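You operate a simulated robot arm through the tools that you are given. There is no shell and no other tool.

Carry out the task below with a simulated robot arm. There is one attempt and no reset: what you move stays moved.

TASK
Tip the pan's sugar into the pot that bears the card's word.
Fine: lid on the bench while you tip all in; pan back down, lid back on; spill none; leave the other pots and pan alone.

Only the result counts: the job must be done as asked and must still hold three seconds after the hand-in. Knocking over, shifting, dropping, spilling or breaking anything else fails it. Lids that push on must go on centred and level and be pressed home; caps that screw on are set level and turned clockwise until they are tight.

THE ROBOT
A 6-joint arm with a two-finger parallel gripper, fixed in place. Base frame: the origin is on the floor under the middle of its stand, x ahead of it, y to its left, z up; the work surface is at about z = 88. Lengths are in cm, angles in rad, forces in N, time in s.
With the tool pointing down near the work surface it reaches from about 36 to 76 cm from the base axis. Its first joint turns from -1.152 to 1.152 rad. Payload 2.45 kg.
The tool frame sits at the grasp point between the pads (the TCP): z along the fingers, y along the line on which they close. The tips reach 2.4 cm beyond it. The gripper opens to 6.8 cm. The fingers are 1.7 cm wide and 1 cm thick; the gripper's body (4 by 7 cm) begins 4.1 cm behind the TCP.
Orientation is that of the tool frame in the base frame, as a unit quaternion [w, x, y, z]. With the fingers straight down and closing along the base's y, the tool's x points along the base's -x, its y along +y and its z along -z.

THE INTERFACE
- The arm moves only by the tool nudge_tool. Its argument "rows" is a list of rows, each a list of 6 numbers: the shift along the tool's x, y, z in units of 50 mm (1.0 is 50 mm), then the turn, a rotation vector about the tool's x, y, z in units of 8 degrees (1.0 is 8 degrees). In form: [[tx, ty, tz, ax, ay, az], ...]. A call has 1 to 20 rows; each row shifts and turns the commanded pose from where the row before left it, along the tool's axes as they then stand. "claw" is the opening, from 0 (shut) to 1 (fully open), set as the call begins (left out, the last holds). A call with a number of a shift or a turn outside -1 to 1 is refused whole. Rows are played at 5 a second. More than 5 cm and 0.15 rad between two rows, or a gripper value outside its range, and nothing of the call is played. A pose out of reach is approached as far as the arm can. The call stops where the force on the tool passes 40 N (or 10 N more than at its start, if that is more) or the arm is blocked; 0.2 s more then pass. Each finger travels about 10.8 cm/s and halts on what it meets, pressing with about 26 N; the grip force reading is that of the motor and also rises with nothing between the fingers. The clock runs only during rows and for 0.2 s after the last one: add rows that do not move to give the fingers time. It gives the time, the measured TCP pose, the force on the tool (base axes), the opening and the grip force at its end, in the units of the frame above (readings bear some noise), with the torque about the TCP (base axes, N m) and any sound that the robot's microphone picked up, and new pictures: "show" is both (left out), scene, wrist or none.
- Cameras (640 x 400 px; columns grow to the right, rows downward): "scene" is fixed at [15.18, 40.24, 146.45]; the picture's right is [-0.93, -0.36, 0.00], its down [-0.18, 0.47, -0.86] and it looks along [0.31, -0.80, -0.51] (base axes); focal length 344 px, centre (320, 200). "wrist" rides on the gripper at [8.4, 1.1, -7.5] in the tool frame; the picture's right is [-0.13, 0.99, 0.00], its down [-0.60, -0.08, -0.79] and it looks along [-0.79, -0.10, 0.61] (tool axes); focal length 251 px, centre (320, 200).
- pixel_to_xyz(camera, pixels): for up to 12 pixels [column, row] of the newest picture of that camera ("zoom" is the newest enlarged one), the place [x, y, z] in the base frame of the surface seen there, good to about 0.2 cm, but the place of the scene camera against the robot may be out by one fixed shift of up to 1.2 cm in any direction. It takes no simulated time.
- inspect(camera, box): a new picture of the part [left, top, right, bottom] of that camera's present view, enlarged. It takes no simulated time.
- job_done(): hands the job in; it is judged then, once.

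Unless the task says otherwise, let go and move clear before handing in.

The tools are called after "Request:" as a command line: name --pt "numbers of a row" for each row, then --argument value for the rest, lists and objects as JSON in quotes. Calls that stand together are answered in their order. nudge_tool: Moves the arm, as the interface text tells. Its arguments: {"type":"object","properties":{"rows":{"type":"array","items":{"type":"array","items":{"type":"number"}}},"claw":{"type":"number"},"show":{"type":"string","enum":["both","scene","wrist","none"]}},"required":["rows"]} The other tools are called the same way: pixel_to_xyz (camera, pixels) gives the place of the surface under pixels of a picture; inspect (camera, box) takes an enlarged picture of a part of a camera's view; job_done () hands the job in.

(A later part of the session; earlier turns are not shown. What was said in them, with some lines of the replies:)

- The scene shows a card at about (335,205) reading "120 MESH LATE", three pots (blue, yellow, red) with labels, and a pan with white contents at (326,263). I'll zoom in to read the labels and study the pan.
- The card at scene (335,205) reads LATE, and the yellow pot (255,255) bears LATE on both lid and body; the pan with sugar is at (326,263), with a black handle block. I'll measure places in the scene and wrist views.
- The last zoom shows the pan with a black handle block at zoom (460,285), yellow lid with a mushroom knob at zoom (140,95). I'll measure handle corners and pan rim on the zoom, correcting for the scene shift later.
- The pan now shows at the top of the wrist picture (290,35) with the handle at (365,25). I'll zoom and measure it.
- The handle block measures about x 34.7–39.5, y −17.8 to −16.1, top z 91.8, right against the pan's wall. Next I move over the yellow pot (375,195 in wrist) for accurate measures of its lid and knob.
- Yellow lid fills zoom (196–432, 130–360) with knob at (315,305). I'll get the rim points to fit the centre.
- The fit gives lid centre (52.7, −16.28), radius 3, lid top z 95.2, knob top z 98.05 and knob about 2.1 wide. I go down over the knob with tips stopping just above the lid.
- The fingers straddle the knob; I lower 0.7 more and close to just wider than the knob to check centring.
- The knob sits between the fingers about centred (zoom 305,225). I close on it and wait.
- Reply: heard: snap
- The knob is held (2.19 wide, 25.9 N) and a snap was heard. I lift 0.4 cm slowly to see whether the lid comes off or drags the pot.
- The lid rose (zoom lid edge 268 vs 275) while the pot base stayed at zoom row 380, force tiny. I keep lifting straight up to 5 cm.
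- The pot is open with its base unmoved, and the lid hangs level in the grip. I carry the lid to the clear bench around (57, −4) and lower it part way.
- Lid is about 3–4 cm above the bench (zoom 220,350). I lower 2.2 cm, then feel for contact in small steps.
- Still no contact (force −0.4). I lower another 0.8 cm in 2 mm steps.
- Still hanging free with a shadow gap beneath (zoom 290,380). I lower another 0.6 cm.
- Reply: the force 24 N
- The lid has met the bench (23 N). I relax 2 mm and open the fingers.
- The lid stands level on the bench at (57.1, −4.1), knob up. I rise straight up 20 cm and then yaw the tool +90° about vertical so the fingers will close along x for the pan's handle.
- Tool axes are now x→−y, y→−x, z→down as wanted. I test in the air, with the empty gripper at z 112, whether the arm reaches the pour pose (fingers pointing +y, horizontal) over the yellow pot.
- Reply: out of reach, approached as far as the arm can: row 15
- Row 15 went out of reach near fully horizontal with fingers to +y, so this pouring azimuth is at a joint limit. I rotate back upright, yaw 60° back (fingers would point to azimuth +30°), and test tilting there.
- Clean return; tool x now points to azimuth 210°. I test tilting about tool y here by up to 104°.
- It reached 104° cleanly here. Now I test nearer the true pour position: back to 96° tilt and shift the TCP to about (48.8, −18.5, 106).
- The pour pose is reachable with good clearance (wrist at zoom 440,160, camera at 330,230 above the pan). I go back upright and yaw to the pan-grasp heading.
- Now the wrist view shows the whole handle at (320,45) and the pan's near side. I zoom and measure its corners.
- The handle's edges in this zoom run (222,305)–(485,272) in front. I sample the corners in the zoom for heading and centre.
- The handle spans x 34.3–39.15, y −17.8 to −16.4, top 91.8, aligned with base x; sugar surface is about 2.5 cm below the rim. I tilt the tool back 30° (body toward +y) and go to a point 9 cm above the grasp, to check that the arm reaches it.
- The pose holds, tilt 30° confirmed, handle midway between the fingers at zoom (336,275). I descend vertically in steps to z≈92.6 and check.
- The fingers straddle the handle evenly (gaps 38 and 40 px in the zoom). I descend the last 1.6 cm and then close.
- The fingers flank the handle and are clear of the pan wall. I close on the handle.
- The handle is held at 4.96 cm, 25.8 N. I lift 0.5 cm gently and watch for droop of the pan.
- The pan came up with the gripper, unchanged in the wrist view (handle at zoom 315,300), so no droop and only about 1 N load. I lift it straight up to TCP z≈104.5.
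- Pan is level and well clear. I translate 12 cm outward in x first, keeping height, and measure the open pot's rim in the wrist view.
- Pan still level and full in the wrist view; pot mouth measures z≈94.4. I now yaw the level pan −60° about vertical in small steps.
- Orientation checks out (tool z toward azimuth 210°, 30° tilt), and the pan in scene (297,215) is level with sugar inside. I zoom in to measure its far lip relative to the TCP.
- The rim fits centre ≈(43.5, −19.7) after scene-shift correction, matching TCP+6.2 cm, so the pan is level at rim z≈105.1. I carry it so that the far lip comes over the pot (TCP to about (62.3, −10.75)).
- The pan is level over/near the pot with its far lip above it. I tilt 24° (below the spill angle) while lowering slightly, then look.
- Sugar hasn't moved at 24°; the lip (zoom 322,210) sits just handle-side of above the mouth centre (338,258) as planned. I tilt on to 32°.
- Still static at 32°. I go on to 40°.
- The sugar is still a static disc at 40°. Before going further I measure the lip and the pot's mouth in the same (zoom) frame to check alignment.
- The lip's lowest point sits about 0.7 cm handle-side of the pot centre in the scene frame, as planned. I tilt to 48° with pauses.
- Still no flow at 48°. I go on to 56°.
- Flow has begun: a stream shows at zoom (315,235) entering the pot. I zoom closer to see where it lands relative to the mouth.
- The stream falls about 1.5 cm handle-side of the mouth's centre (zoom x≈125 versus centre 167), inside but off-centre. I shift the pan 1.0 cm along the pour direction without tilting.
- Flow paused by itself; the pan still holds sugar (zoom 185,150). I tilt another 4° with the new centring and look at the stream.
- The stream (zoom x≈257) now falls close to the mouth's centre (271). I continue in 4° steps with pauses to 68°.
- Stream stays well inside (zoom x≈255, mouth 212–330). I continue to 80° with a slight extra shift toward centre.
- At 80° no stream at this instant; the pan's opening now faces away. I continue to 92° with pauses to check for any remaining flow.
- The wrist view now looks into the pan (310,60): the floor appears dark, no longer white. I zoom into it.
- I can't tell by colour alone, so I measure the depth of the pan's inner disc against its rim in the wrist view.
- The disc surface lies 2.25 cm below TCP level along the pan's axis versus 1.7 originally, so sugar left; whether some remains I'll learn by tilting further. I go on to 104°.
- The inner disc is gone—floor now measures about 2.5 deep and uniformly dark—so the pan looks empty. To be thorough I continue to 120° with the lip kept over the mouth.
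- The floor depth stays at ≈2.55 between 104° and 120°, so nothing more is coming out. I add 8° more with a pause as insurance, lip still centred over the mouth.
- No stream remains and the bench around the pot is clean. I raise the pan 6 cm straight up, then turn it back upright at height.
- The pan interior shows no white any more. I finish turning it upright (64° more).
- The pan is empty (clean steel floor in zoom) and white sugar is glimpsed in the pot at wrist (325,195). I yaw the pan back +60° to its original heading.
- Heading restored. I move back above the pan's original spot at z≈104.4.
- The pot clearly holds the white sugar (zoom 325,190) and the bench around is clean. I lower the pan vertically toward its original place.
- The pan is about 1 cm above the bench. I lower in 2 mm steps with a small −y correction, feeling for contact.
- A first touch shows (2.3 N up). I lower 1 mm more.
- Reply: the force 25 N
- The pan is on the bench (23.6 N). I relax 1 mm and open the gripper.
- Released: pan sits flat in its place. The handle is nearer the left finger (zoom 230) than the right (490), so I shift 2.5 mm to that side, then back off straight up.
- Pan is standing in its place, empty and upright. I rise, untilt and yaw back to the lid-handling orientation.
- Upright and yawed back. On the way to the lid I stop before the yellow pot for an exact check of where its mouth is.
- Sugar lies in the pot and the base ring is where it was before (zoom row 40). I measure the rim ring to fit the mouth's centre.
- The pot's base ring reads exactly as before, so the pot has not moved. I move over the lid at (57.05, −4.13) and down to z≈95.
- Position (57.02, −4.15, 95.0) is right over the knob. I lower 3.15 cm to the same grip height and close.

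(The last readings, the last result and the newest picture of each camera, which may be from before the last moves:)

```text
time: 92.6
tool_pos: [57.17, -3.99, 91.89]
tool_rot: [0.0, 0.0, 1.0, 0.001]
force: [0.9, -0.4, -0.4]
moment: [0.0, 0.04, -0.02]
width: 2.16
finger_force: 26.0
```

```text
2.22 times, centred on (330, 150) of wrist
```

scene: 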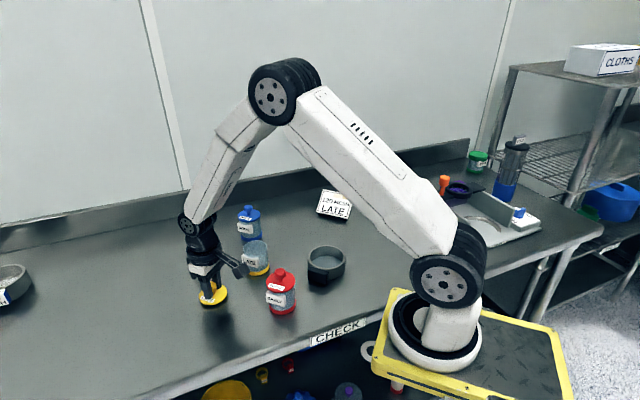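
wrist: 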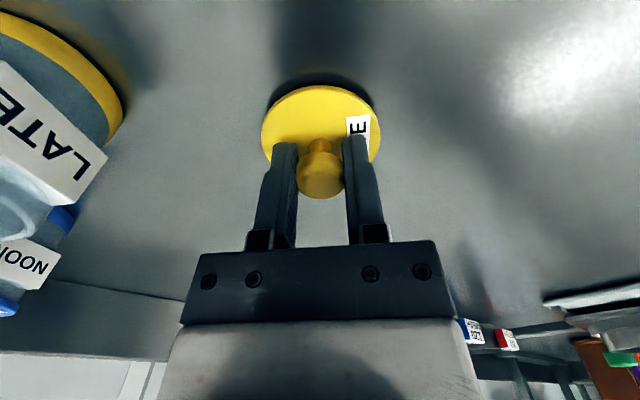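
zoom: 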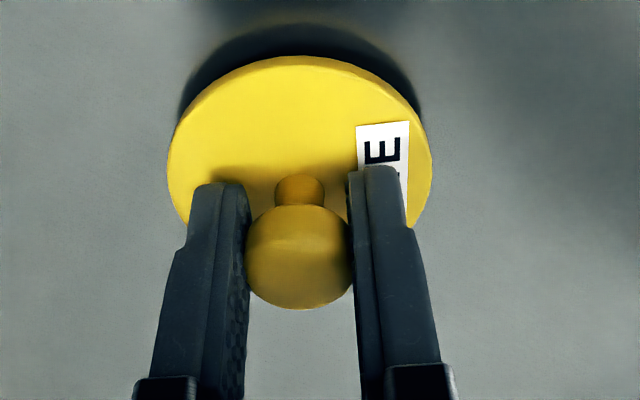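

The lid is held in exactly the same attitude as at the first grip (lid spans 262–381, top row 86). I lift 13 cm and carry it back by the exact reverse shift (−4.3, −12.2).

Request:
nudge_tool --pt "0 0 -0.1 0 0 0" --pt "0 0 -0.4 0 0 0" --pt "0 0 -0.8 0 0 0" --pt "0 0 -0.8 0 0 0" --pt "0 0 -0.6 0 0 0" --pt "0.2 -0.6 0 0 0 0" --pt "0.33 -0.92 0 0 0 0" --pt "0.33 -0.92 0 0 0 0" --pt "0 0 0 0 0 0" --pt "0 0 0 0 0 0" --show "both"

Request:
nudge_tool --pt "0 0 0 0 0 0" --show "none"

Request:
inspect --camera "scene" --box '[220, 190, 300, 280]'

Request:
inspect --camera "wrist" --box '[230, 0, 430, 200]'

```text
time: 94.8
tool_pos: [52.85, -16.35, 105.31]
tool_rot: [0.0, 0.0, 1.0, 0.0]
force: [-0.5, -0.1, 0.7]
moment: [-0.02, 0.02, 0.01]
width: 2.14
finger_force: 26.6
```

scene: 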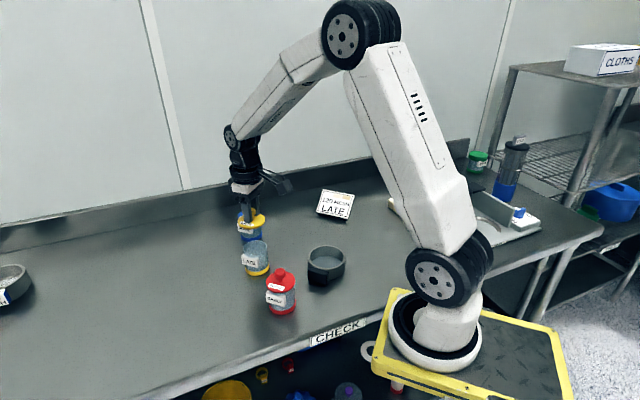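
wrist: 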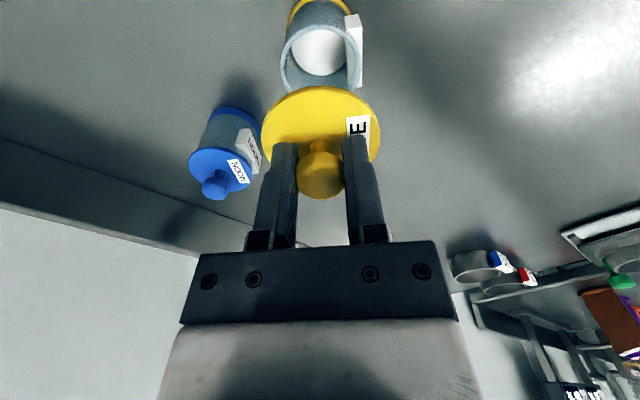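

```text
time: 95.2
tool_pos: [52.93, -16.2, 105.4]
tool_rot: [0.0, 0.0, 1.0, 0.0]
force: [-0.2, 0.4, -0.8]
moment: [0.02, -0.01, -0.03]
width: 2.19
finger_force: 26.1
```

```text
4.44 times, centred on (260, 235) of scene
```

zoom: 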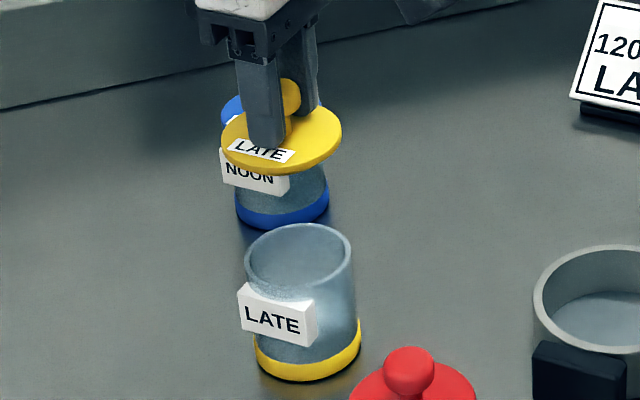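

```text
2.00 times, centred on (330, 100) of wrist
```

zoom: 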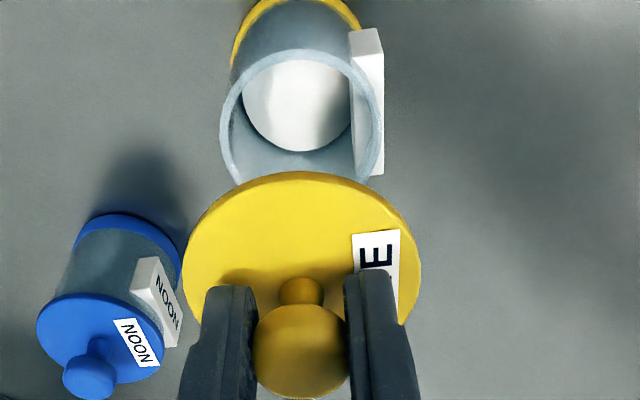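

Compared with the picture right after first lifting the lid, everything lines up (pot rim 280–362, blue knob 213,190). I take a few more readings to average the noise out.

Request:
nudge_tool --pt "0 0 0 0 0 0" --show "none"

Request:
nudge_tool --pt "0 0 0 0 0 0" --show "none"

Request:
nudge_tool --pt "0 0 0 0 0 0" --show "none"

Request:
nudge_tool --pt "0 0 0 0 0 0" --show "none"

Request:
nudge_tool --pt "0 0 0 0 0 0" --show "none"

```text
time: 95.6
tool_pos: [52.91, -16.3, 105.42]
tool_rot: [0.0, 0.0, 1.0, 0.0]
force: [0.1, -0.3, -0.6]
moment: [0.02, 0.0, -0.02]
width: 2.14
finger_force: 26.2
```

```text
time: 96.0
tool_pos: [52.76, -16.3, 105.37]
tool_rot: [0.0, 0.001, 1.0, 0.001]
force: [0.0, -0.4, -0.7]
moment: [-0.02, 0.03, 0.02]
width: 2.16
finger_force: 25.8
```

```text
time: 96.4
tool_pos: [52.84, -16.37, 105.36]
tool_rot: [0.0, 0.0, 1.0, 0.0]
force: [0.7, 0.7, -0.3]
moment: [-0.01, 0.02, -0.01]
width: 2.13
finger_force: 25.8
```

```text
time: 96.8
tool_pos: [52.81, -16.36, 105.33]
tool_rot: [0.001, 0.0, 1.0, 0.001]
force: [0.7, -0.3, -0.3]
moment: [0.04, 0.0, 0.02]
width: 2.15
finger_force: 25.9
```

```text
time: 97.2
tool_pos: [52.75, -16.32, 105.35]
tool_rot: [0.0, -0.001, 1.0, 0.001]
force: [0.3, 0.2, -0.7]
moment: [-0.04, -0.01, -0.03]
width: 2.18
finger_force: 25.6
```

Average (52.84, −16.31) versus the first grip (52.73, −16.33): within about 1 mm, and the lid itself was carried by the exact reverse shift. I trim 0.5 mm and descend to just above the mouth.

Request:
nudge_tool --pt "0.01 0 0.2 0 0 0" --pt "0 0 0.4 0 0 0" --pt "0 0 0.4 0 0 0" --pt "0 0 0.2 0 0 0" --pt "0 0 0 0 0 0" --show "both"

Request:
inspect --camera "scene" --box '[220, 200, 300, 280]'

Request:
inspect --camera "wrist" --box '[230, 0, 430, 200]'

```text
time: 98.4
tool_pos: [52.79, -16.17, 99.54]
tool_rot: [0.0, 0.0, 1.0, -0.001]
force: [-0.3, 0.1, 0.5]
moment: [-0.01, 0.0, -0.01]
width: 2.14
finger_force: 25.7
```

scene: 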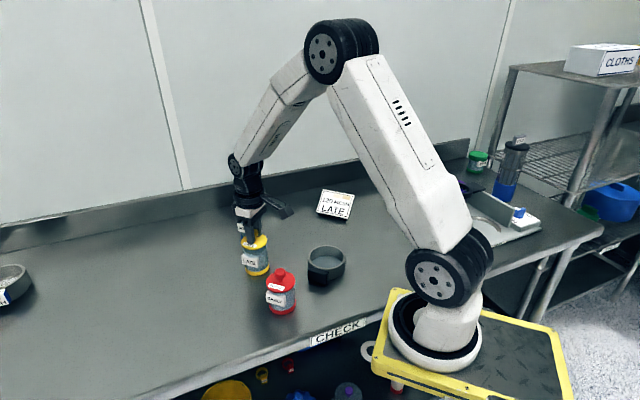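
wrist: 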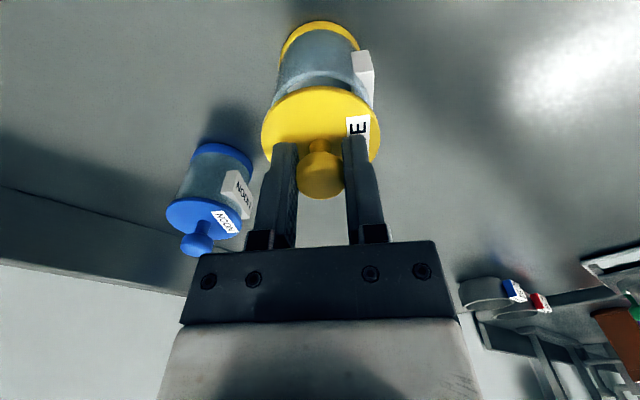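

```text
5.00 times, centred on (260, 240) of scene
```

zoom: 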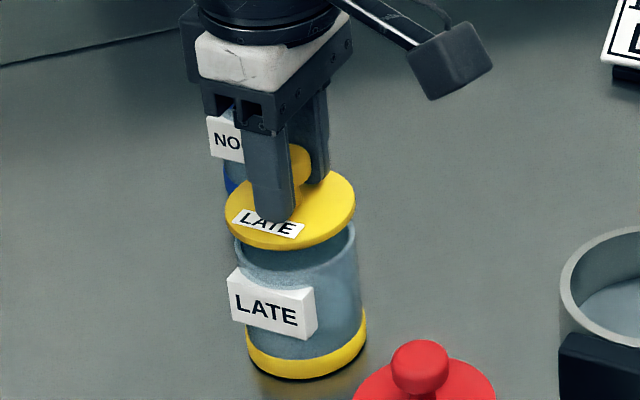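

```text
2.00 times, centred on (330, 100) of wrist
```

zoom: 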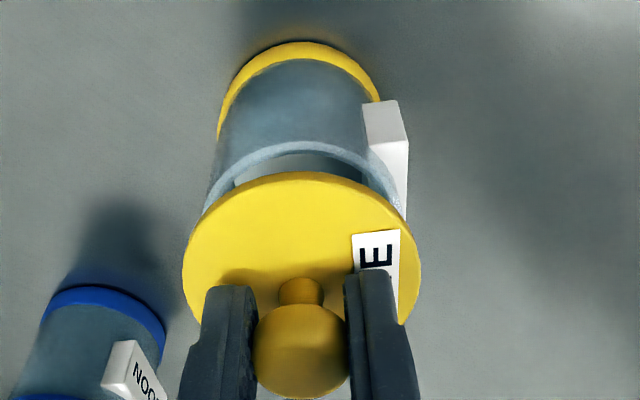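

The lid is over the mouth and concentric in both views. I lower 1 cm in 2 mm steps.

Request:
nudge_tool --pt "0 0 0.04 0 0 0" --pt "0 0 0.04 0 0 0" --pt "0 0 0.04 0 0 0" --pt "0 0 0.04 0 0 0" --pt "0 0 0.04 0 0 0" --pt "0 0 0 0 0 0" --show "none"

Request:
inspect --camera "scene" --box '[220, 200, 300, 280]'

```text
time: 99.8
tool_pos: [52.69, -16.3, 98.49]
tool_rot: [0.0, 0.0, 1.0, 0.0]
force: [0.7, 0.3, -0.7]
moment: [-0.01, -0.04, -0.02]
width: 2.2
finger_force: 26.0
```

```text
5.00 times, centred on (260, 240) of scene
```

zoom: 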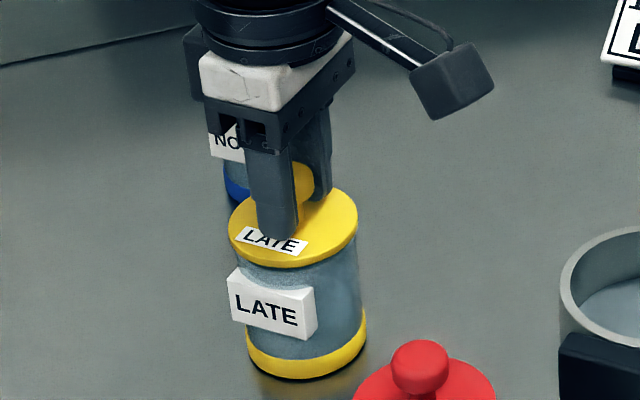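

No resistance yet at z 98.5; the lid is entering. I continue down in 1–2 mm steps.

Request:
nudge_tool --pt "0 0 0.03 0 0 0" --pt "0 0 0.03 0 0 0" --pt "0 0 0.03 0 0 0" --pt "0 0 0 0 0 0" --show "none"

```text
time: 100.8
tool_pos: [52.59, -16.32, 97.84]
tool_rot: [0.0, 0.0, 1.0, 0.0]
force: [-0.4, -0.3, -0.9]
moment: [0.01, 0.03, 0.0]
width: 2.14
finger_force: 26.2
```

Still free at 97.84. I keep lowering in 1 mm steps until it presses.

Request:
nudge_tool --pt "0 0 0.02 0 0 0" --pt "0 0 0.02 0 0 0" --pt "0 0 0 0 0 0" --show "none"

Request:
inspect --camera "scene" --box '[220, 200, 300, 280]'

```text
time: 101.6
tool_pos: [52.68, -16.34, 97.81]
tool_rot: [0.0, -0.001, 1.0, 0.0]
force: [-6.4, 0.5, 16.2]
moment: [0.01, 0.17, 0.01]
width: 2.17
finger_force: 25.6
```

```text
5.00 times, centred on (260, 240) of scene
```

zoom: 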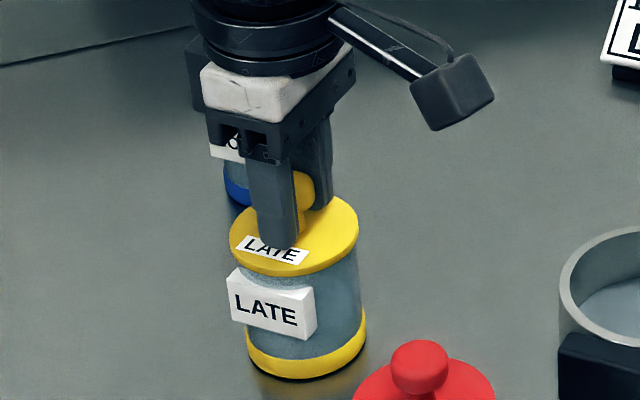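

Contact at 16 N with the lid edge back at its original row (zoom 275). I press about 1 mm more to drive it home and listen.

Request:
nudge_tool --pt "0 0 0.012 0 0 0" --pt "0 0 0.012 0 0 0" --pt "0 0 0 0 0 0" --show "none"

```text
time: 102.4
tool_pos: [52.88, -16.38, 97.81]
tool_rot: [0.001, 0.0, 1.0, -0.001]
force: [-9.0, 3.6, 33.4]
moment: [0.08, 0.04, -0.01]
width: 2.16
finger_force: 26.2
```

33 N without further travel and no snap this time. I look closely at the lid seat before deciding on pressing harder.

Request:
inspect --camera "scene" --box '[235, 230, 275, 265]'

Request:
inspect --camera "wrist" --box '[250, 20, 400, 140]'

```text
11.43 times, centred on (255, 248) of scene
```

zoom: 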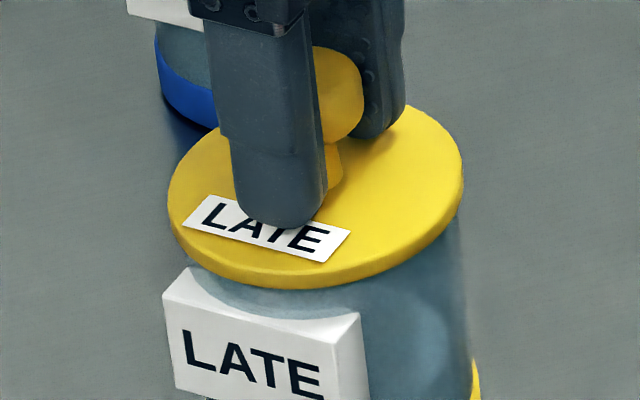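

```text
3.33 times, centred on (325, 80) of wrist
```

zoom: 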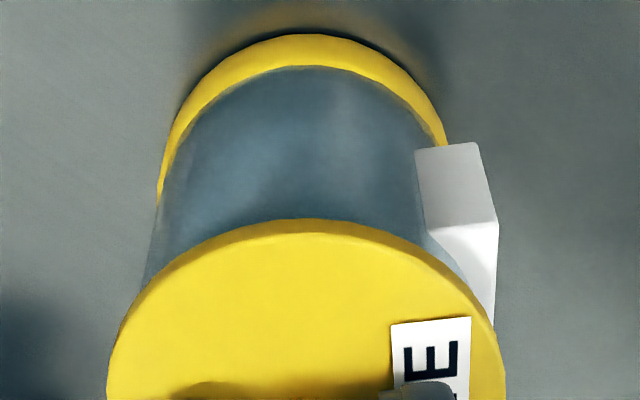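

By pixel the lid edge is back at its original row (255.7 vs 255.4) with no gap. I press a little harder, to about 43 N, to be sure it is home.

Request:
nudge_tool --pt "0 0 0.012 0 0 0" --pt "0 0 0.01 0 0 0" --pt "0 0 0 0 0 0" --show "none"

```text
time: 103.2
tool_pos: [52.74, -16.29, 97.6]
tool_rot: [0.003, 0.0, 1.0, -0.001]
force: [-2.6, 1.9, 35.0]
moment: [0.02, -0.19, 0.03]
width: 2.16
finger_force: 26.0
```

The TCP went 2 mm lower at 35 N. I check whether the lid moved down or the fingers slid on the knob.

Request:
inspect --camera "scene" --box '[235, 230, 275, 265]'

Request:
inspect --camera "wrist" --box '[230, 60, 430, 240]'

```text
11.43 times, centred on (255, 248) of scene
```

zoom: 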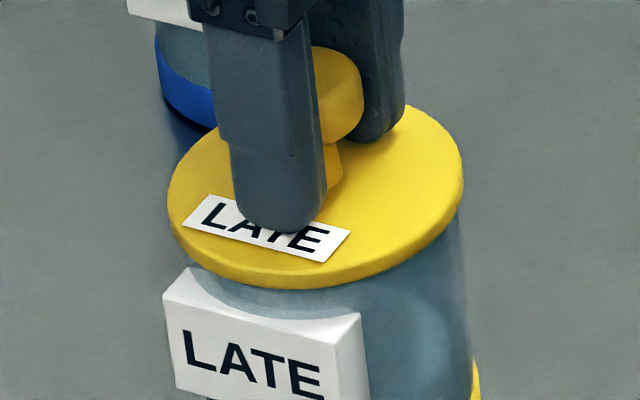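

```text
2.22 times, centred on (330, 150) of wrist
```

zoom: 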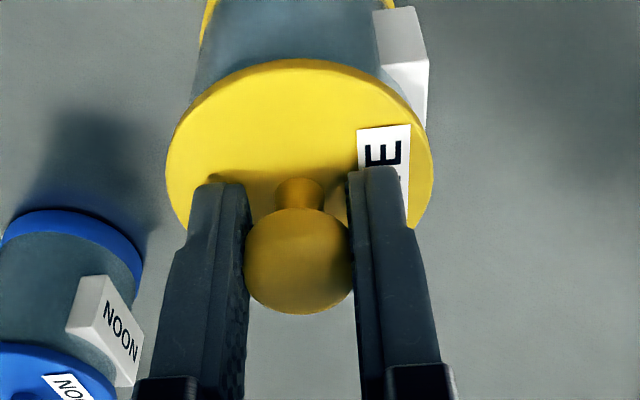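

The lid itself is unchanged and fully down; the fingers slid slightly so their tips now nearly touch the lid's top. I press once more with the tips on the lid, symmetric about the knob.

Request:
nudge_tool --pt "0 0 0.01 0 0 0" --pt "0 0 0.01 0 0 0" --pt "0 0 0 0 0 0" --show "none"

```text
time: 104.0
tool_pos: [52.82, -16.33, 97.66]
tool_rot: [0.003, 0.0, 1.0, -0.001]
force: [-1.9, 0.4, 35.0]
moment: [0.0, -0.16, -0.01]
width: 2.16
finger_force: 25.7
```

Request:
nudge_tool --pt "0 0 0.015 0 0 0" --pt "0 0 0.015 0 0 0" --pt "0 0 0 0 0 0" --show "wrist"

Request:
inspect --camera "scene" --box '[235, 230, 275, 265]'

```text
time: 104.8
tool_pos: [52.83, -16.32, 97.45]
tool_rot: [0.003, 0.0, 1.0, -0.001]
force: [-0.9, 3.1, 35.5]
moment: [0.01, -0.11, 0.04]
width: 2.21
finger_force: 26.0
```

wrist: 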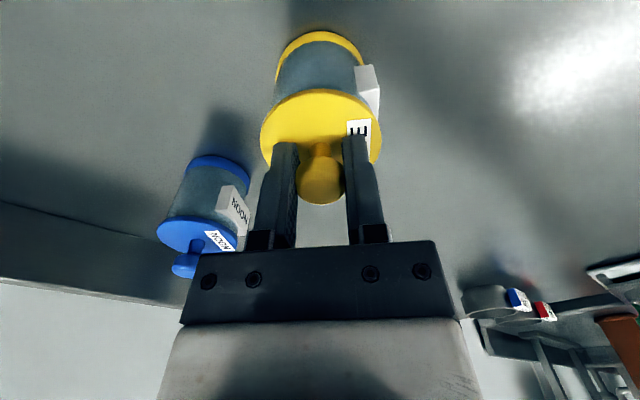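

```text
11.43 times, centred on (255, 248) of scene
```

zoom: 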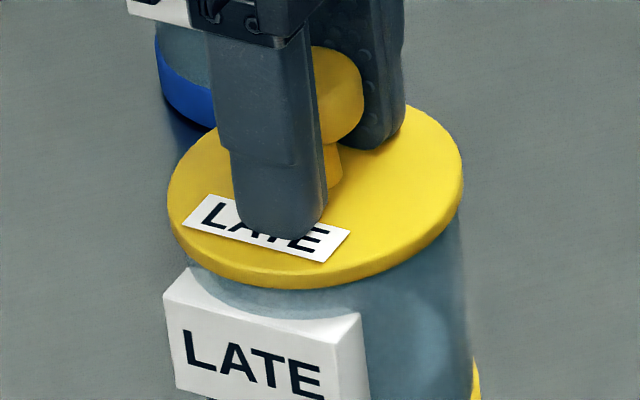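

The lid doesn't budge between 16 and 35 N, and its level matches the original, so it is against its stop. I relax the press and open the fingers.

Request:
nudge_tool --pt "0 0 -0.02 0 0 0" --pt "0 0 0 0 0 0" --show "none"

```text
time: 105.4
tool_pos: [52.89, -16.37, 97.55]
tool_rot: [0.002, 0.001, 1.0, -0.001]
force: [4.1, -0.2, 24.8]
moment: [-0.02, -0.27, 0.0]
width: 2.14
finger_force: 26.3
```

Request:
nudge_tool --pt "0 0 -0.025 0 0 0" --pt "0 0 0 0 0 0" --show "none"

```text
time: 106.0
tool_pos: [52.79, -16.38, 97.54]
tool_rot: [0.0, 0.0, 1.0, 0.0]
force: [8.2, 1.5, 14.4]
moment: [-0.01, -0.39, 0.01]
width: 2.17
finger_force: 25.9
```

Request:
nudge_tool --pt "0 0 -0.02 0 0 0" --pt "0 0 0 0 0 0" --show "none"

```text
time: 106.6
tool_pos: [52.72, -16.27, 97.43]
tool_rot: [-0.002, 0.001, 1.0, 0.001]
force: [3.2, -1.6, 3.7]
moment: [-0.11, -0.19, 0.0]
width: 2.17
finger_force: 25.7
```

Nearly unloaded (3.7 N). I open the fingers and look.

Request:
nudge_tool --pt "0 0 0 0 0 0" --pt "0 0 0 0 0 0" --pt "0 0 0 0 0 0" --claw 1 --show "both"

Request:
inspect --camera "scene" --box '[235, 230, 275, 265]'

```text
time: 107.4
tool_pos: [52.64, -16.33, 97.52]
tool_rot: [0.0, 0.0, 1.0, 0.0]
force: [-0.1, -0.4, 0.5]
moment: [0.0, -0.01, 0.0]
width: 6.83
finger_force: 0.2
```

scene: 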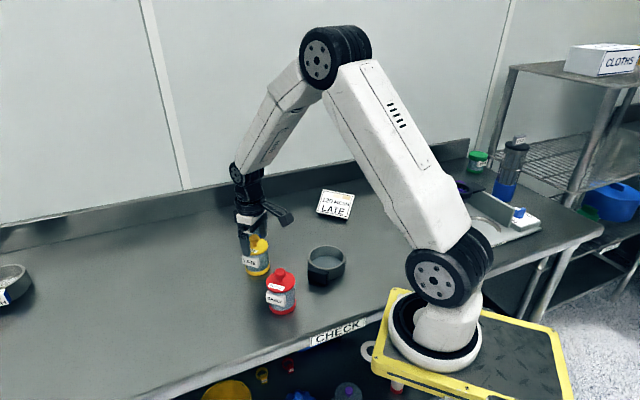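
wrist: 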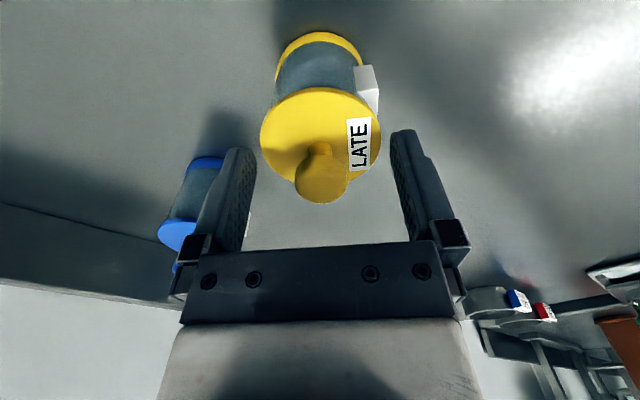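

```text
11.43 times, centred on (255, 248) of scene
```

zoom: 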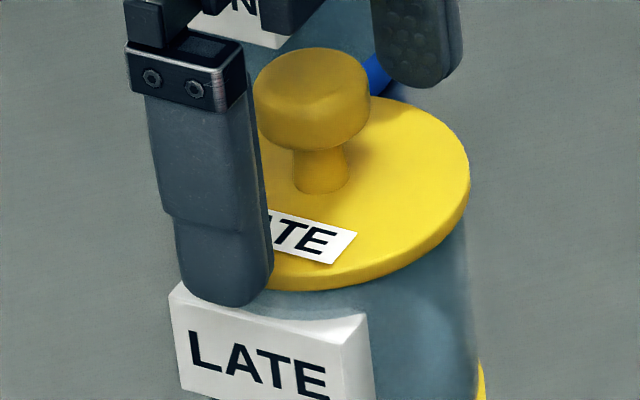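

The pot and lid now sit where they were at the start (label edges at 241.9 and 259.2, as at t=0). I rise straight up to the earlier viewing height and measure the lid.

Request:
nudge_tool --pt "0 0 -0.2 0 0 0" --pt "0 0 -0.5 0 0 0" --pt "0 0 -0.7 0 0 0" --pt "0 0 -0.7 0 0 0" --pt "0.65 -0.02 0 0 0 0" --pt "0 0 0 0 0 0" --show "both"

Request:
inspect --camera "scene" --box '[230, 220, 350, 300]'

Request:
inspect --camera "wrist" --box '[270, 20, 390, 140]'

```text
time: 108.8
tool_pos: [49.35, -16.32, 108.13]
tool_rot: [0.0, 0.0, 1.0, 0.001]
force: [-0.2, -1.0, 0.4]
moment: [0.02, 0.03, 0.0]
width: 6.78
finger_force: 0.1
```

scene: 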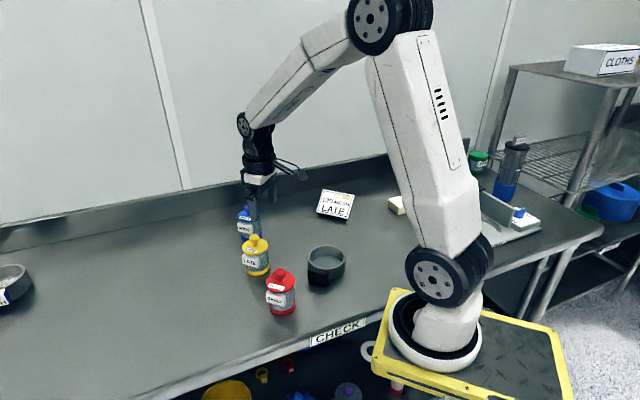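
wrist: 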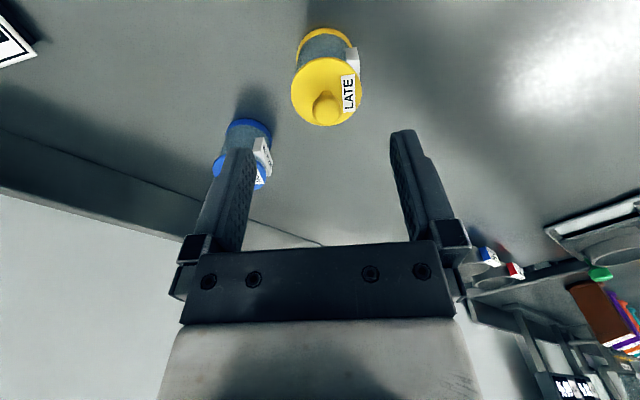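

```text
5.00 times, centred on (290, 260) of scene
```

zoom: 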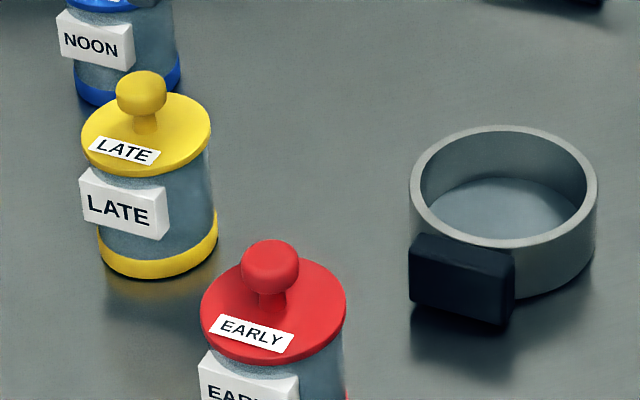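

```text
3.33 times, centred on (330, 80) of wrist
```

zoom: 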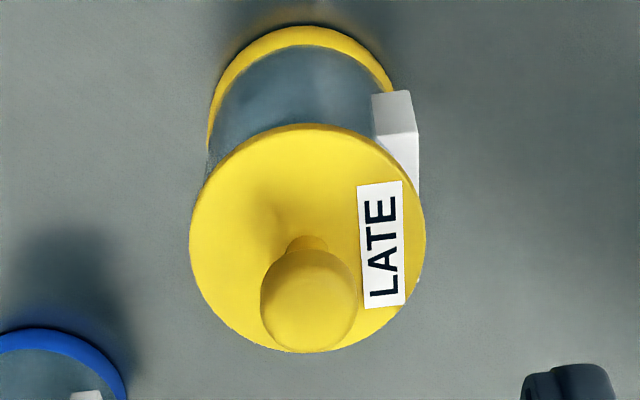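

Lid and pot look as at the start (lid 81–211, base 97–217 in the zoom; both shifted the same ~1 mm). I measure the lid's level at several points.

Request:
pixel_to_xyz --camera "zoom" --pixels '[[194, 240], [422, 235], [305, 128], [231, 315], [210, 180], [380, 160], [305, 180], [240, 200], [240, 270], [380, 315], [309, 300], [305, 34]]'

Request:
inspect --camera "scene" --box '[235, 230, 275, 265]'

```text
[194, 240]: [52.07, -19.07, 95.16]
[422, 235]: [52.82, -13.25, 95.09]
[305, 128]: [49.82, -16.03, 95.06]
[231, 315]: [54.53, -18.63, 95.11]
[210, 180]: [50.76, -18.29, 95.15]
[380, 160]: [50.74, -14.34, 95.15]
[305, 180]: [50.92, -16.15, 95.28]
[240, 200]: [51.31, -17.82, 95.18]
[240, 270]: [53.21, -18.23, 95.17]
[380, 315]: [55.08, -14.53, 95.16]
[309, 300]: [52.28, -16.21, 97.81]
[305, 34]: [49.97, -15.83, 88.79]
```

```text
11.43 times, centred on (255, 248) of scene
```

zoom: 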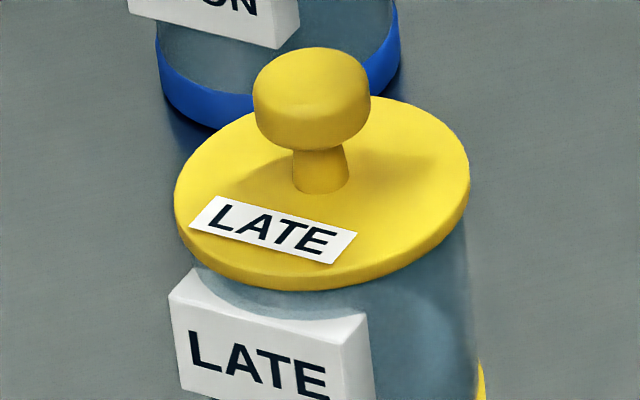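

The wrist camera gives the lid top at z≈95.13 all round, the same as before opening (95.16). I double-check with the fixed camera at the same points I measured at the start.

Request:
inspect --camera "scene" --box '[230, 220, 350, 300]'

Request:
pixel_to_xyz --camera "zoom" --pixels '[[142, 77], [142, 97], [84, 141], [208, 126], [172, 98], [132, 169], [100, 256], [216, 231], [147, 276], [122, 216], [120, 91], [164, 91]]'

Request:
pixel_to_xyz --camera "zoom" --pixels '[[100, 125], [120, 115], [190, 110], [195, 135], [170, 150], [150, 165], [110, 130], [180, 140], [185, 100], [165, 155], [416, 240], [512, 256]]'

```text
5.00 times, centred on (290, 260) of scene
```

zoom: 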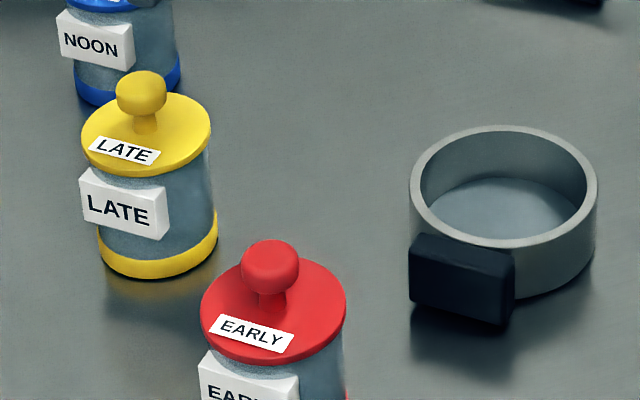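

```text
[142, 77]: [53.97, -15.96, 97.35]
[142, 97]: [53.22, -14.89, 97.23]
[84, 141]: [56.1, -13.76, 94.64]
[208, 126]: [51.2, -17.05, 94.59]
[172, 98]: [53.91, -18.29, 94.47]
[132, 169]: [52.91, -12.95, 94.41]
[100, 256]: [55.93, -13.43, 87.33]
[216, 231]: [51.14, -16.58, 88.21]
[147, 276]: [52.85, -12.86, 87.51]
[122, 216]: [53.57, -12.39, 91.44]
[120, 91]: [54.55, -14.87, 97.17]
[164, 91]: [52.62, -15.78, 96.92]
```

```text
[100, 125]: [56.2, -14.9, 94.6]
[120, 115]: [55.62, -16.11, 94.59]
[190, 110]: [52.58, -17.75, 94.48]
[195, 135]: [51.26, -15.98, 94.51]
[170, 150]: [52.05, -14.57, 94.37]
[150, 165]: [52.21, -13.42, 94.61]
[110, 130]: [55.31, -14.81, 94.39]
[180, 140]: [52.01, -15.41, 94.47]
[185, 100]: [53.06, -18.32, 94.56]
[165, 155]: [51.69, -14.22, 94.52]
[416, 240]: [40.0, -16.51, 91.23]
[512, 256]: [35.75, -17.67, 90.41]
```

Fixed-camera lid level is 94.52 now versus 94.53 at the start, so the lid is home and level. For certainty I'll give one more straight press on the knob's top with closed fingers; first I go above it.

Request:
nudge_tool --pt "-0.34 0.014 0 0 0 0" --pt "-0.34 0 0 0 0 0" --pt "0 0 0.5 0 0 0" --pt "0 0 0.5 0 0 0" --pt "0 0 0.36 0 0 0" --pt "0 0 0 0 0 0" --claw 0 --show "both"

Request:
inspect --camera "scene" --box '[225, 205, 285, 265]'

Request:
inspect --camera "wrist" --box '[230, 60, 430, 240]'

```text
time: 110.2
tool_pos: [52.83, -16.33, 101.31]
tool_rot: [0.0, 0.0, 1.0, 0.0]
force: [-0.2, 0.9, 0.7]
moment: [0.03, 0.01, -0.01]
width: 0.0
finger_force: 23.5
```

scene: 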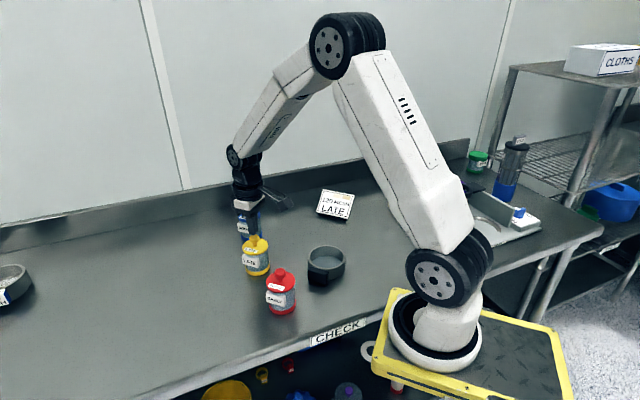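
wrist: 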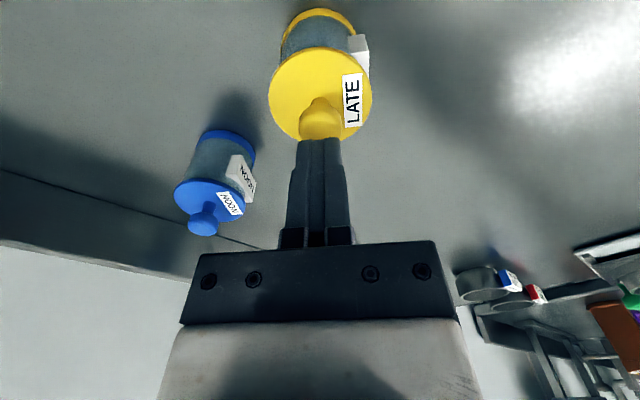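

```text
6.67 times, centred on (255, 235) of scene
```

zoom: 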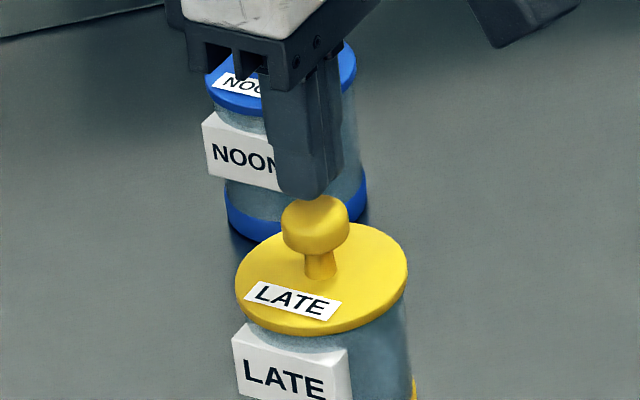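

```text
2.22 times, centred on (330, 150) of wrist
```

zoom: 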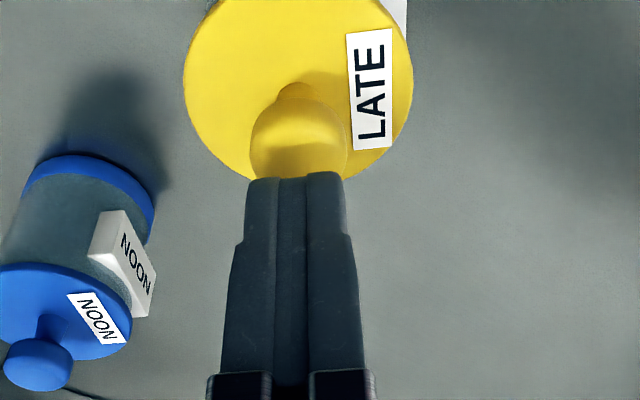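

The closed fingertips are centred just above the knob (zoom 300,180). I lower gently to contact and press in half-millimetre steps.

Request:
nudge_tool --pt "0.014 0 0.06 0 0 0" --pt "0 0 0.06 0 0 0" --pt "0 0 0.02 0 0 0" --pt "0 0 0.02 0 0 0" --pt "0 0 0 0 0 0" --show "none"

```text
time: 111.4
tool_pos: [52.67, -16.21, 100.52]
tool_rot: [-0.001, -0.001, 1.0, 0.0]
force: [-0.3, 0.2, -0.6]
moment: [0.0, -0.01, -0.03]
width: 0.01
finger_force: 23.1
```

Request:
nudge_tool --pt "0 0 0.015 0 0 0" --pt "0 0 0.015 0 0 0" --pt "0 0 0 0 0 0" --show "none"

```text
time: 112.2
tool_pos: [52.68, -16.34, 100.35]
tool_rot: [0.0, 0.0, 1.0, 0.001]
force: [1.5, 1.0, 0.6]
moment: [0.04, 0.01, 0.03]
width: 0.0
finger_force: 23.9
```

Request:
nudge_tool --pt "0 0 0.015 0 0 0" --pt "0 0 0.015 0 0 0" --pt "0 0 0 0 0 0" --show "none"

```text
time: 113.0
tool_pos: [52.88, -16.26, 100.23]
tool_rot: [0.0, 0.0, 1.0, 0.0]
force: [-4.6, 1.3, 13.4]
moment: [0.03, 0.12, -0.01]
width: 0.02
finger_force: 23.7
```

Contact: 13 N. I press on in small steps, trimming slightly in x to limit the side force.

Request:
nudge_tool --pt "0.006 0 0.012 0 0 0" --pt "0.004 0 0.01 0 0 0" --pt "0 0 0 0 0 0" --show "none"

```text
time: 113.8
tool_pos: [52.89, -16.4, 100.21]
tool_rot: [0.001, 0.0, 1.0, -0.001]
force: [-4.5, 3.7, 32.5]
moment: [0.09, 0.15, 0.01]
width: 0.0
finger_force: 23.6
```

Request:
nudge_tool --pt "0.003 0 0.008 0 0 0" --pt "0 0 0 0 0 0" --show "scene"

Request:
inspect --camera "scene" --box '[225, 205, 285, 265]'

```text
time: 114.4
tool_pos: [52.87, -16.39, 100.12]
tool_rot: [0.003, 0.0, 1.0, -0.001]
force: [-2.0, 3.2, 36.0]
moment: [0.14, 0.13, 0.0]
width: 0.01
finger_force: 23.9
```

scene: 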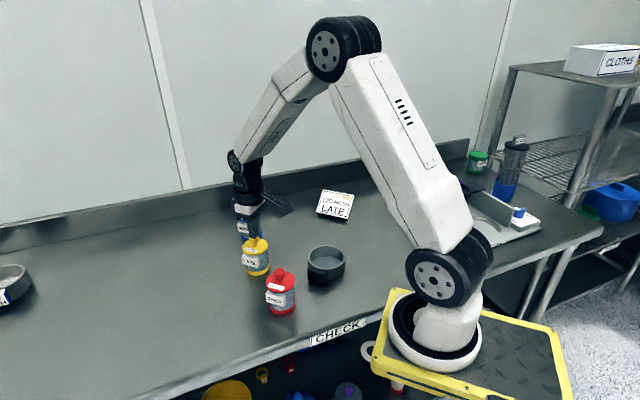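

```text
6.67 times, centred on (255, 235) of scene
```

zoom: 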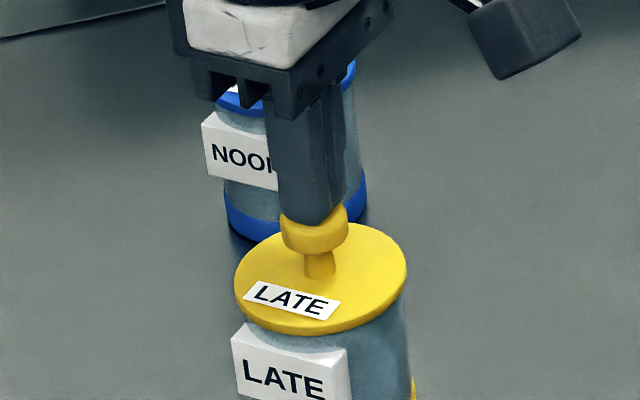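

The lid stands firm under 36 N straight on the knob with no movement, so it is home. I lift off gently and rise clear.

Request:
nudge_tool --pt "0 0 -0.02 0 0 0" --pt "0 0 -0.03 0 0 0" --pt "0 0 -0.1 0 0 0" --pt "0 0 -0.5 0 0 0" --pt "0 0 -0.8 0 0 0" --pt "0.65 -0.02 -0.2 0 0 0" --pt "0 0 0 0 0 0" --claw 0 --show "both"

Request:
inspect --camera "scene" --box '[220, 190, 360, 310]'

Request:
inspect --camera "wrist" --box '[270, 20, 390, 140]'

```text
time: 116.0
tool_pos: [49.39, -16.44, 108.32]
tool_rot: [0.0, 0.0, 1.0, 0.0]
force: [-0.4, -0.1, 0.2]
moment: [0.0, 0.0, 0.02]
width: 0.0
finger_force: 23.2
heard: snap
```

scene: 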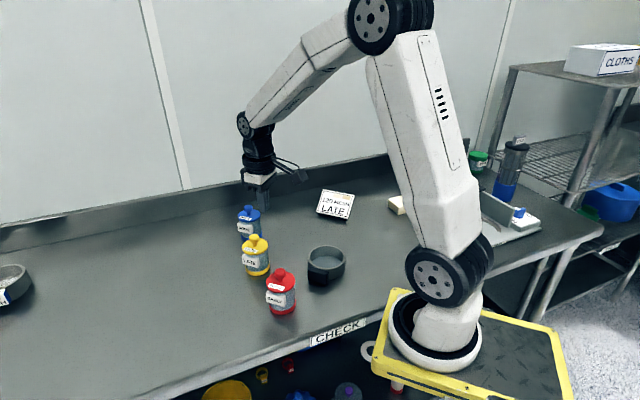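
wrist: 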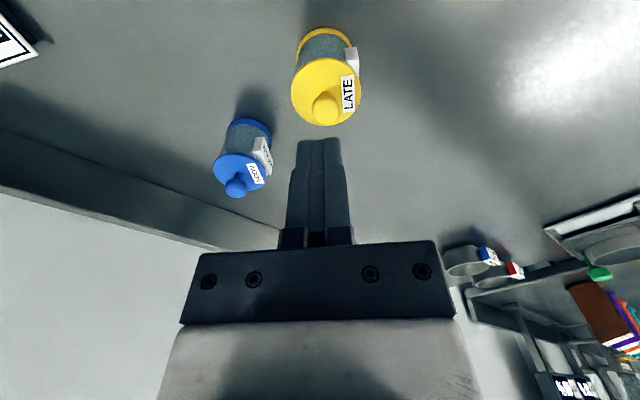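

```text
3.33 times, centred on (290, 250) of scene
```

zoom: 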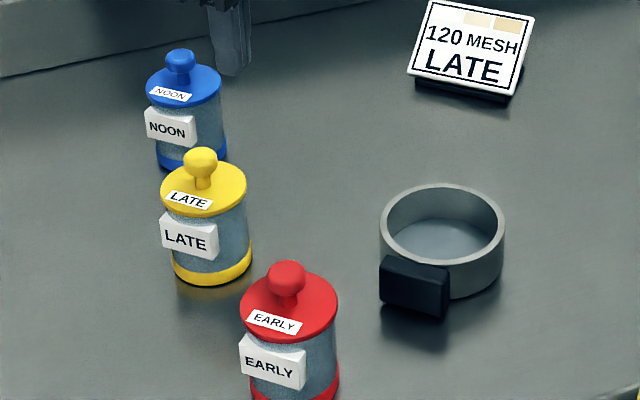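

```text
3.33 times, centred on (330, 80) of wrist
```

zoom: 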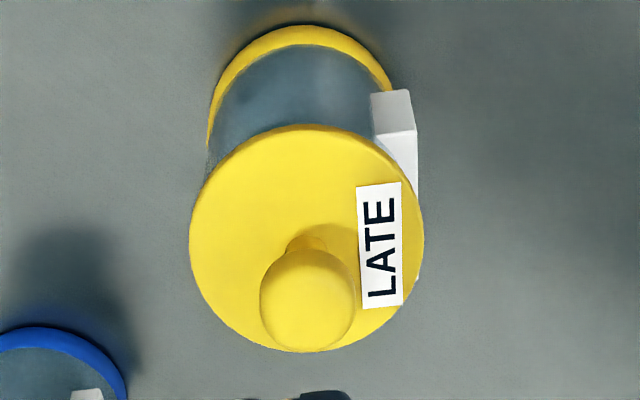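

A snap was heard as the press finished, and the lid looks seated and centred in both views. I verify its level once more.

Request:
pixel_to_xyz --camera "zoom" --pixels '[[194, 240], [420, 235], [305, 128], [231, 315], [210, 180], [380, 160], [305, 180], [240, 200], [240, 270], [380, 315], [309, 300], [305, 34]]'

Request:
inspect --camera "scene" --box '[235, 230, 275, 265]'

Request:
pixel_to_xyz --camera "scene" --pixels '[[248, 246], [250, 243], [264, 242], [265, 247], [260, 250], [256, 253], [262, 248], [263, 240], [259, 251], [255, 237]]'

```text
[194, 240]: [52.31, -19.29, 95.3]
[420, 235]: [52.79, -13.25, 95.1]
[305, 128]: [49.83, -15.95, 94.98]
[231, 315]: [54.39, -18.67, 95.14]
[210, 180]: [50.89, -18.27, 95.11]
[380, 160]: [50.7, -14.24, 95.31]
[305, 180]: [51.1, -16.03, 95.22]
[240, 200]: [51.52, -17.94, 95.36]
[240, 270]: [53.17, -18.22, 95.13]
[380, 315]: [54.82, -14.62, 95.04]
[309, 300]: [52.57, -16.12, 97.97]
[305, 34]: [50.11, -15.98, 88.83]
```

```text
11.43 times, centred on (255, 248) of scene
```

zoom: 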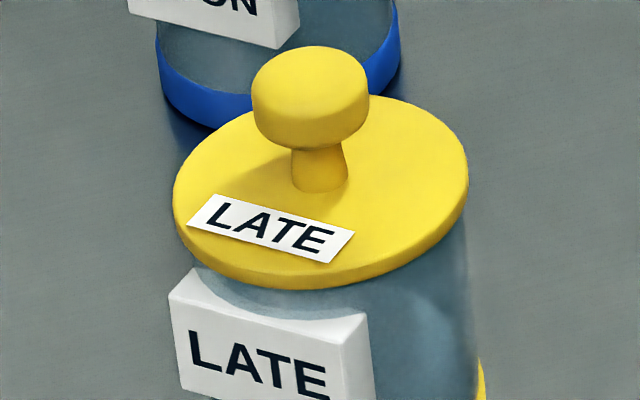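

```text
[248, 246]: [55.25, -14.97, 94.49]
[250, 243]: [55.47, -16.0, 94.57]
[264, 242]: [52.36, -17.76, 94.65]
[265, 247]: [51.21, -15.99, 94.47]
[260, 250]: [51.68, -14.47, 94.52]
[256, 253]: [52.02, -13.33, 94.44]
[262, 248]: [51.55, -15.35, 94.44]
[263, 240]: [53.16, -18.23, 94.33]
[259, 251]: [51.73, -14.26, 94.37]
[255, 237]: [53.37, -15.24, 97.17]
```

Lid level reads 95.17 (wrist) and 94.48 (scene), unchanged and even all round; pot, pan and the other pots stand where they were. I raise the arm well clear and take a last look.

Request:
nudge_tool --pt "0.2 0 -0.8 0 0 0" --pt "0.4 0 -0.8 0 0 0" --pt "0.4 0 -0.8 0 0 0" --pt "0 0 0 0 0 0" --pt "0 0 0 0 0 0" --pt "0 0 0 0 0 0" --claw 0.5 --show "both"

Request:
inspect --camera "scene" --box '[200, 180, 380, 330]'

Request:
inspect --camera "wrist" --box '[240, 0, 460, 140]'

```text
time: 117.4
tool_pos: [44.49, -16.51, 120.17]
tool_rot: [0.0, -0.001, 1.0, 0.0]
force: [-0.2, 0.3, -0.1]
moment: [-0.04, 0.0, 0.02]
width: 3.38
finger_force: 0.0
```

scene: 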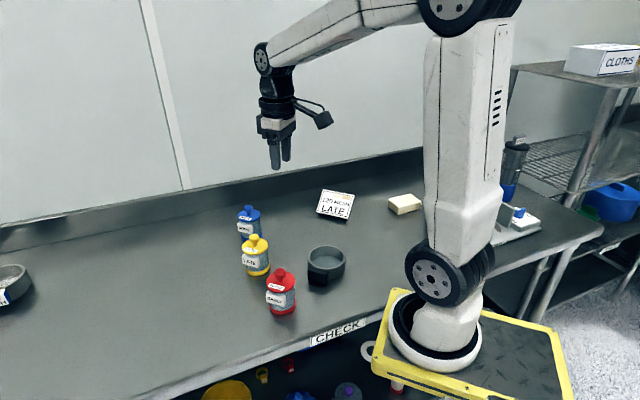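
wrist: 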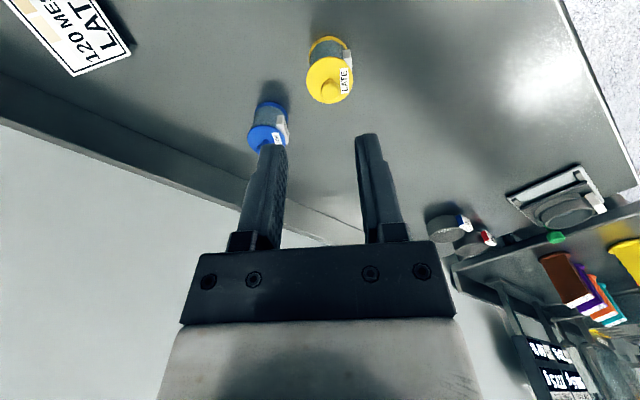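

```text
2.67 times, centred on (290, 255) of scene
```

zoom: 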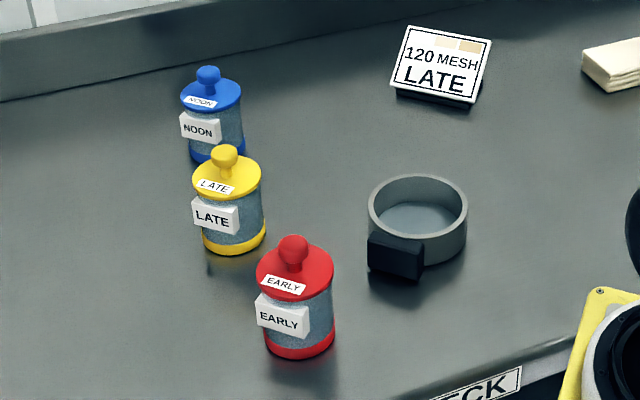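

```text
2.86 times, centred on (350, 70) of wrist
```

zoom: 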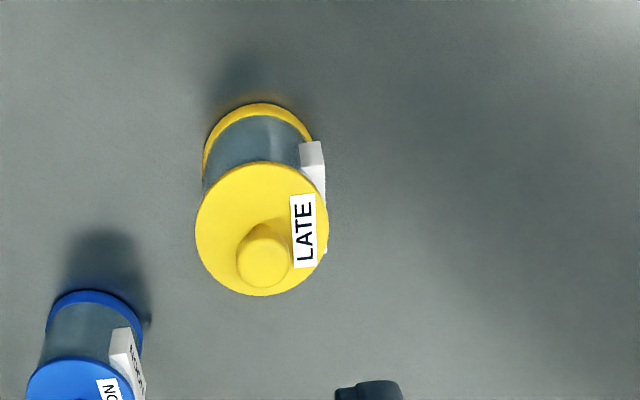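

The last pictures show the LATE pot closed with its lid level and centred (zoom 228,180). The pan is empty and back in its place (418,220), the other pots are untouched, the bench is clean and the arm is clear. I hand the job in.

Request:
job_done

```text
The job is handed in.
```

The pan's sugar is in the yellow LATE pot, the word on the card. The job is handed in; the judge's verdict hasn't come back.

- **Pour:** I set the lid on the bench, tipped the pan slowly to about 128°, and checked afterwards that the pan's floor was bare. I saw no sugar on the bench.
- **Pan:** It is back down where it stood at the start, upright and empty.
- **Lid:** It is back on the LATE pot, level and centred within about 1 mm. I pressed it to about 35 N, and its height matches what I measured before taking it off.
- **Other items:** The NOON and EARLY pots, the card and the sieve were not touched. The LATE pot itself shifted by about 1 mm.

I can't fully explain one thing. A snap was heard when I first gripped the lid, and again as I let go of the final press. I took the second to be the lid seating, since its height did not change afterwards.
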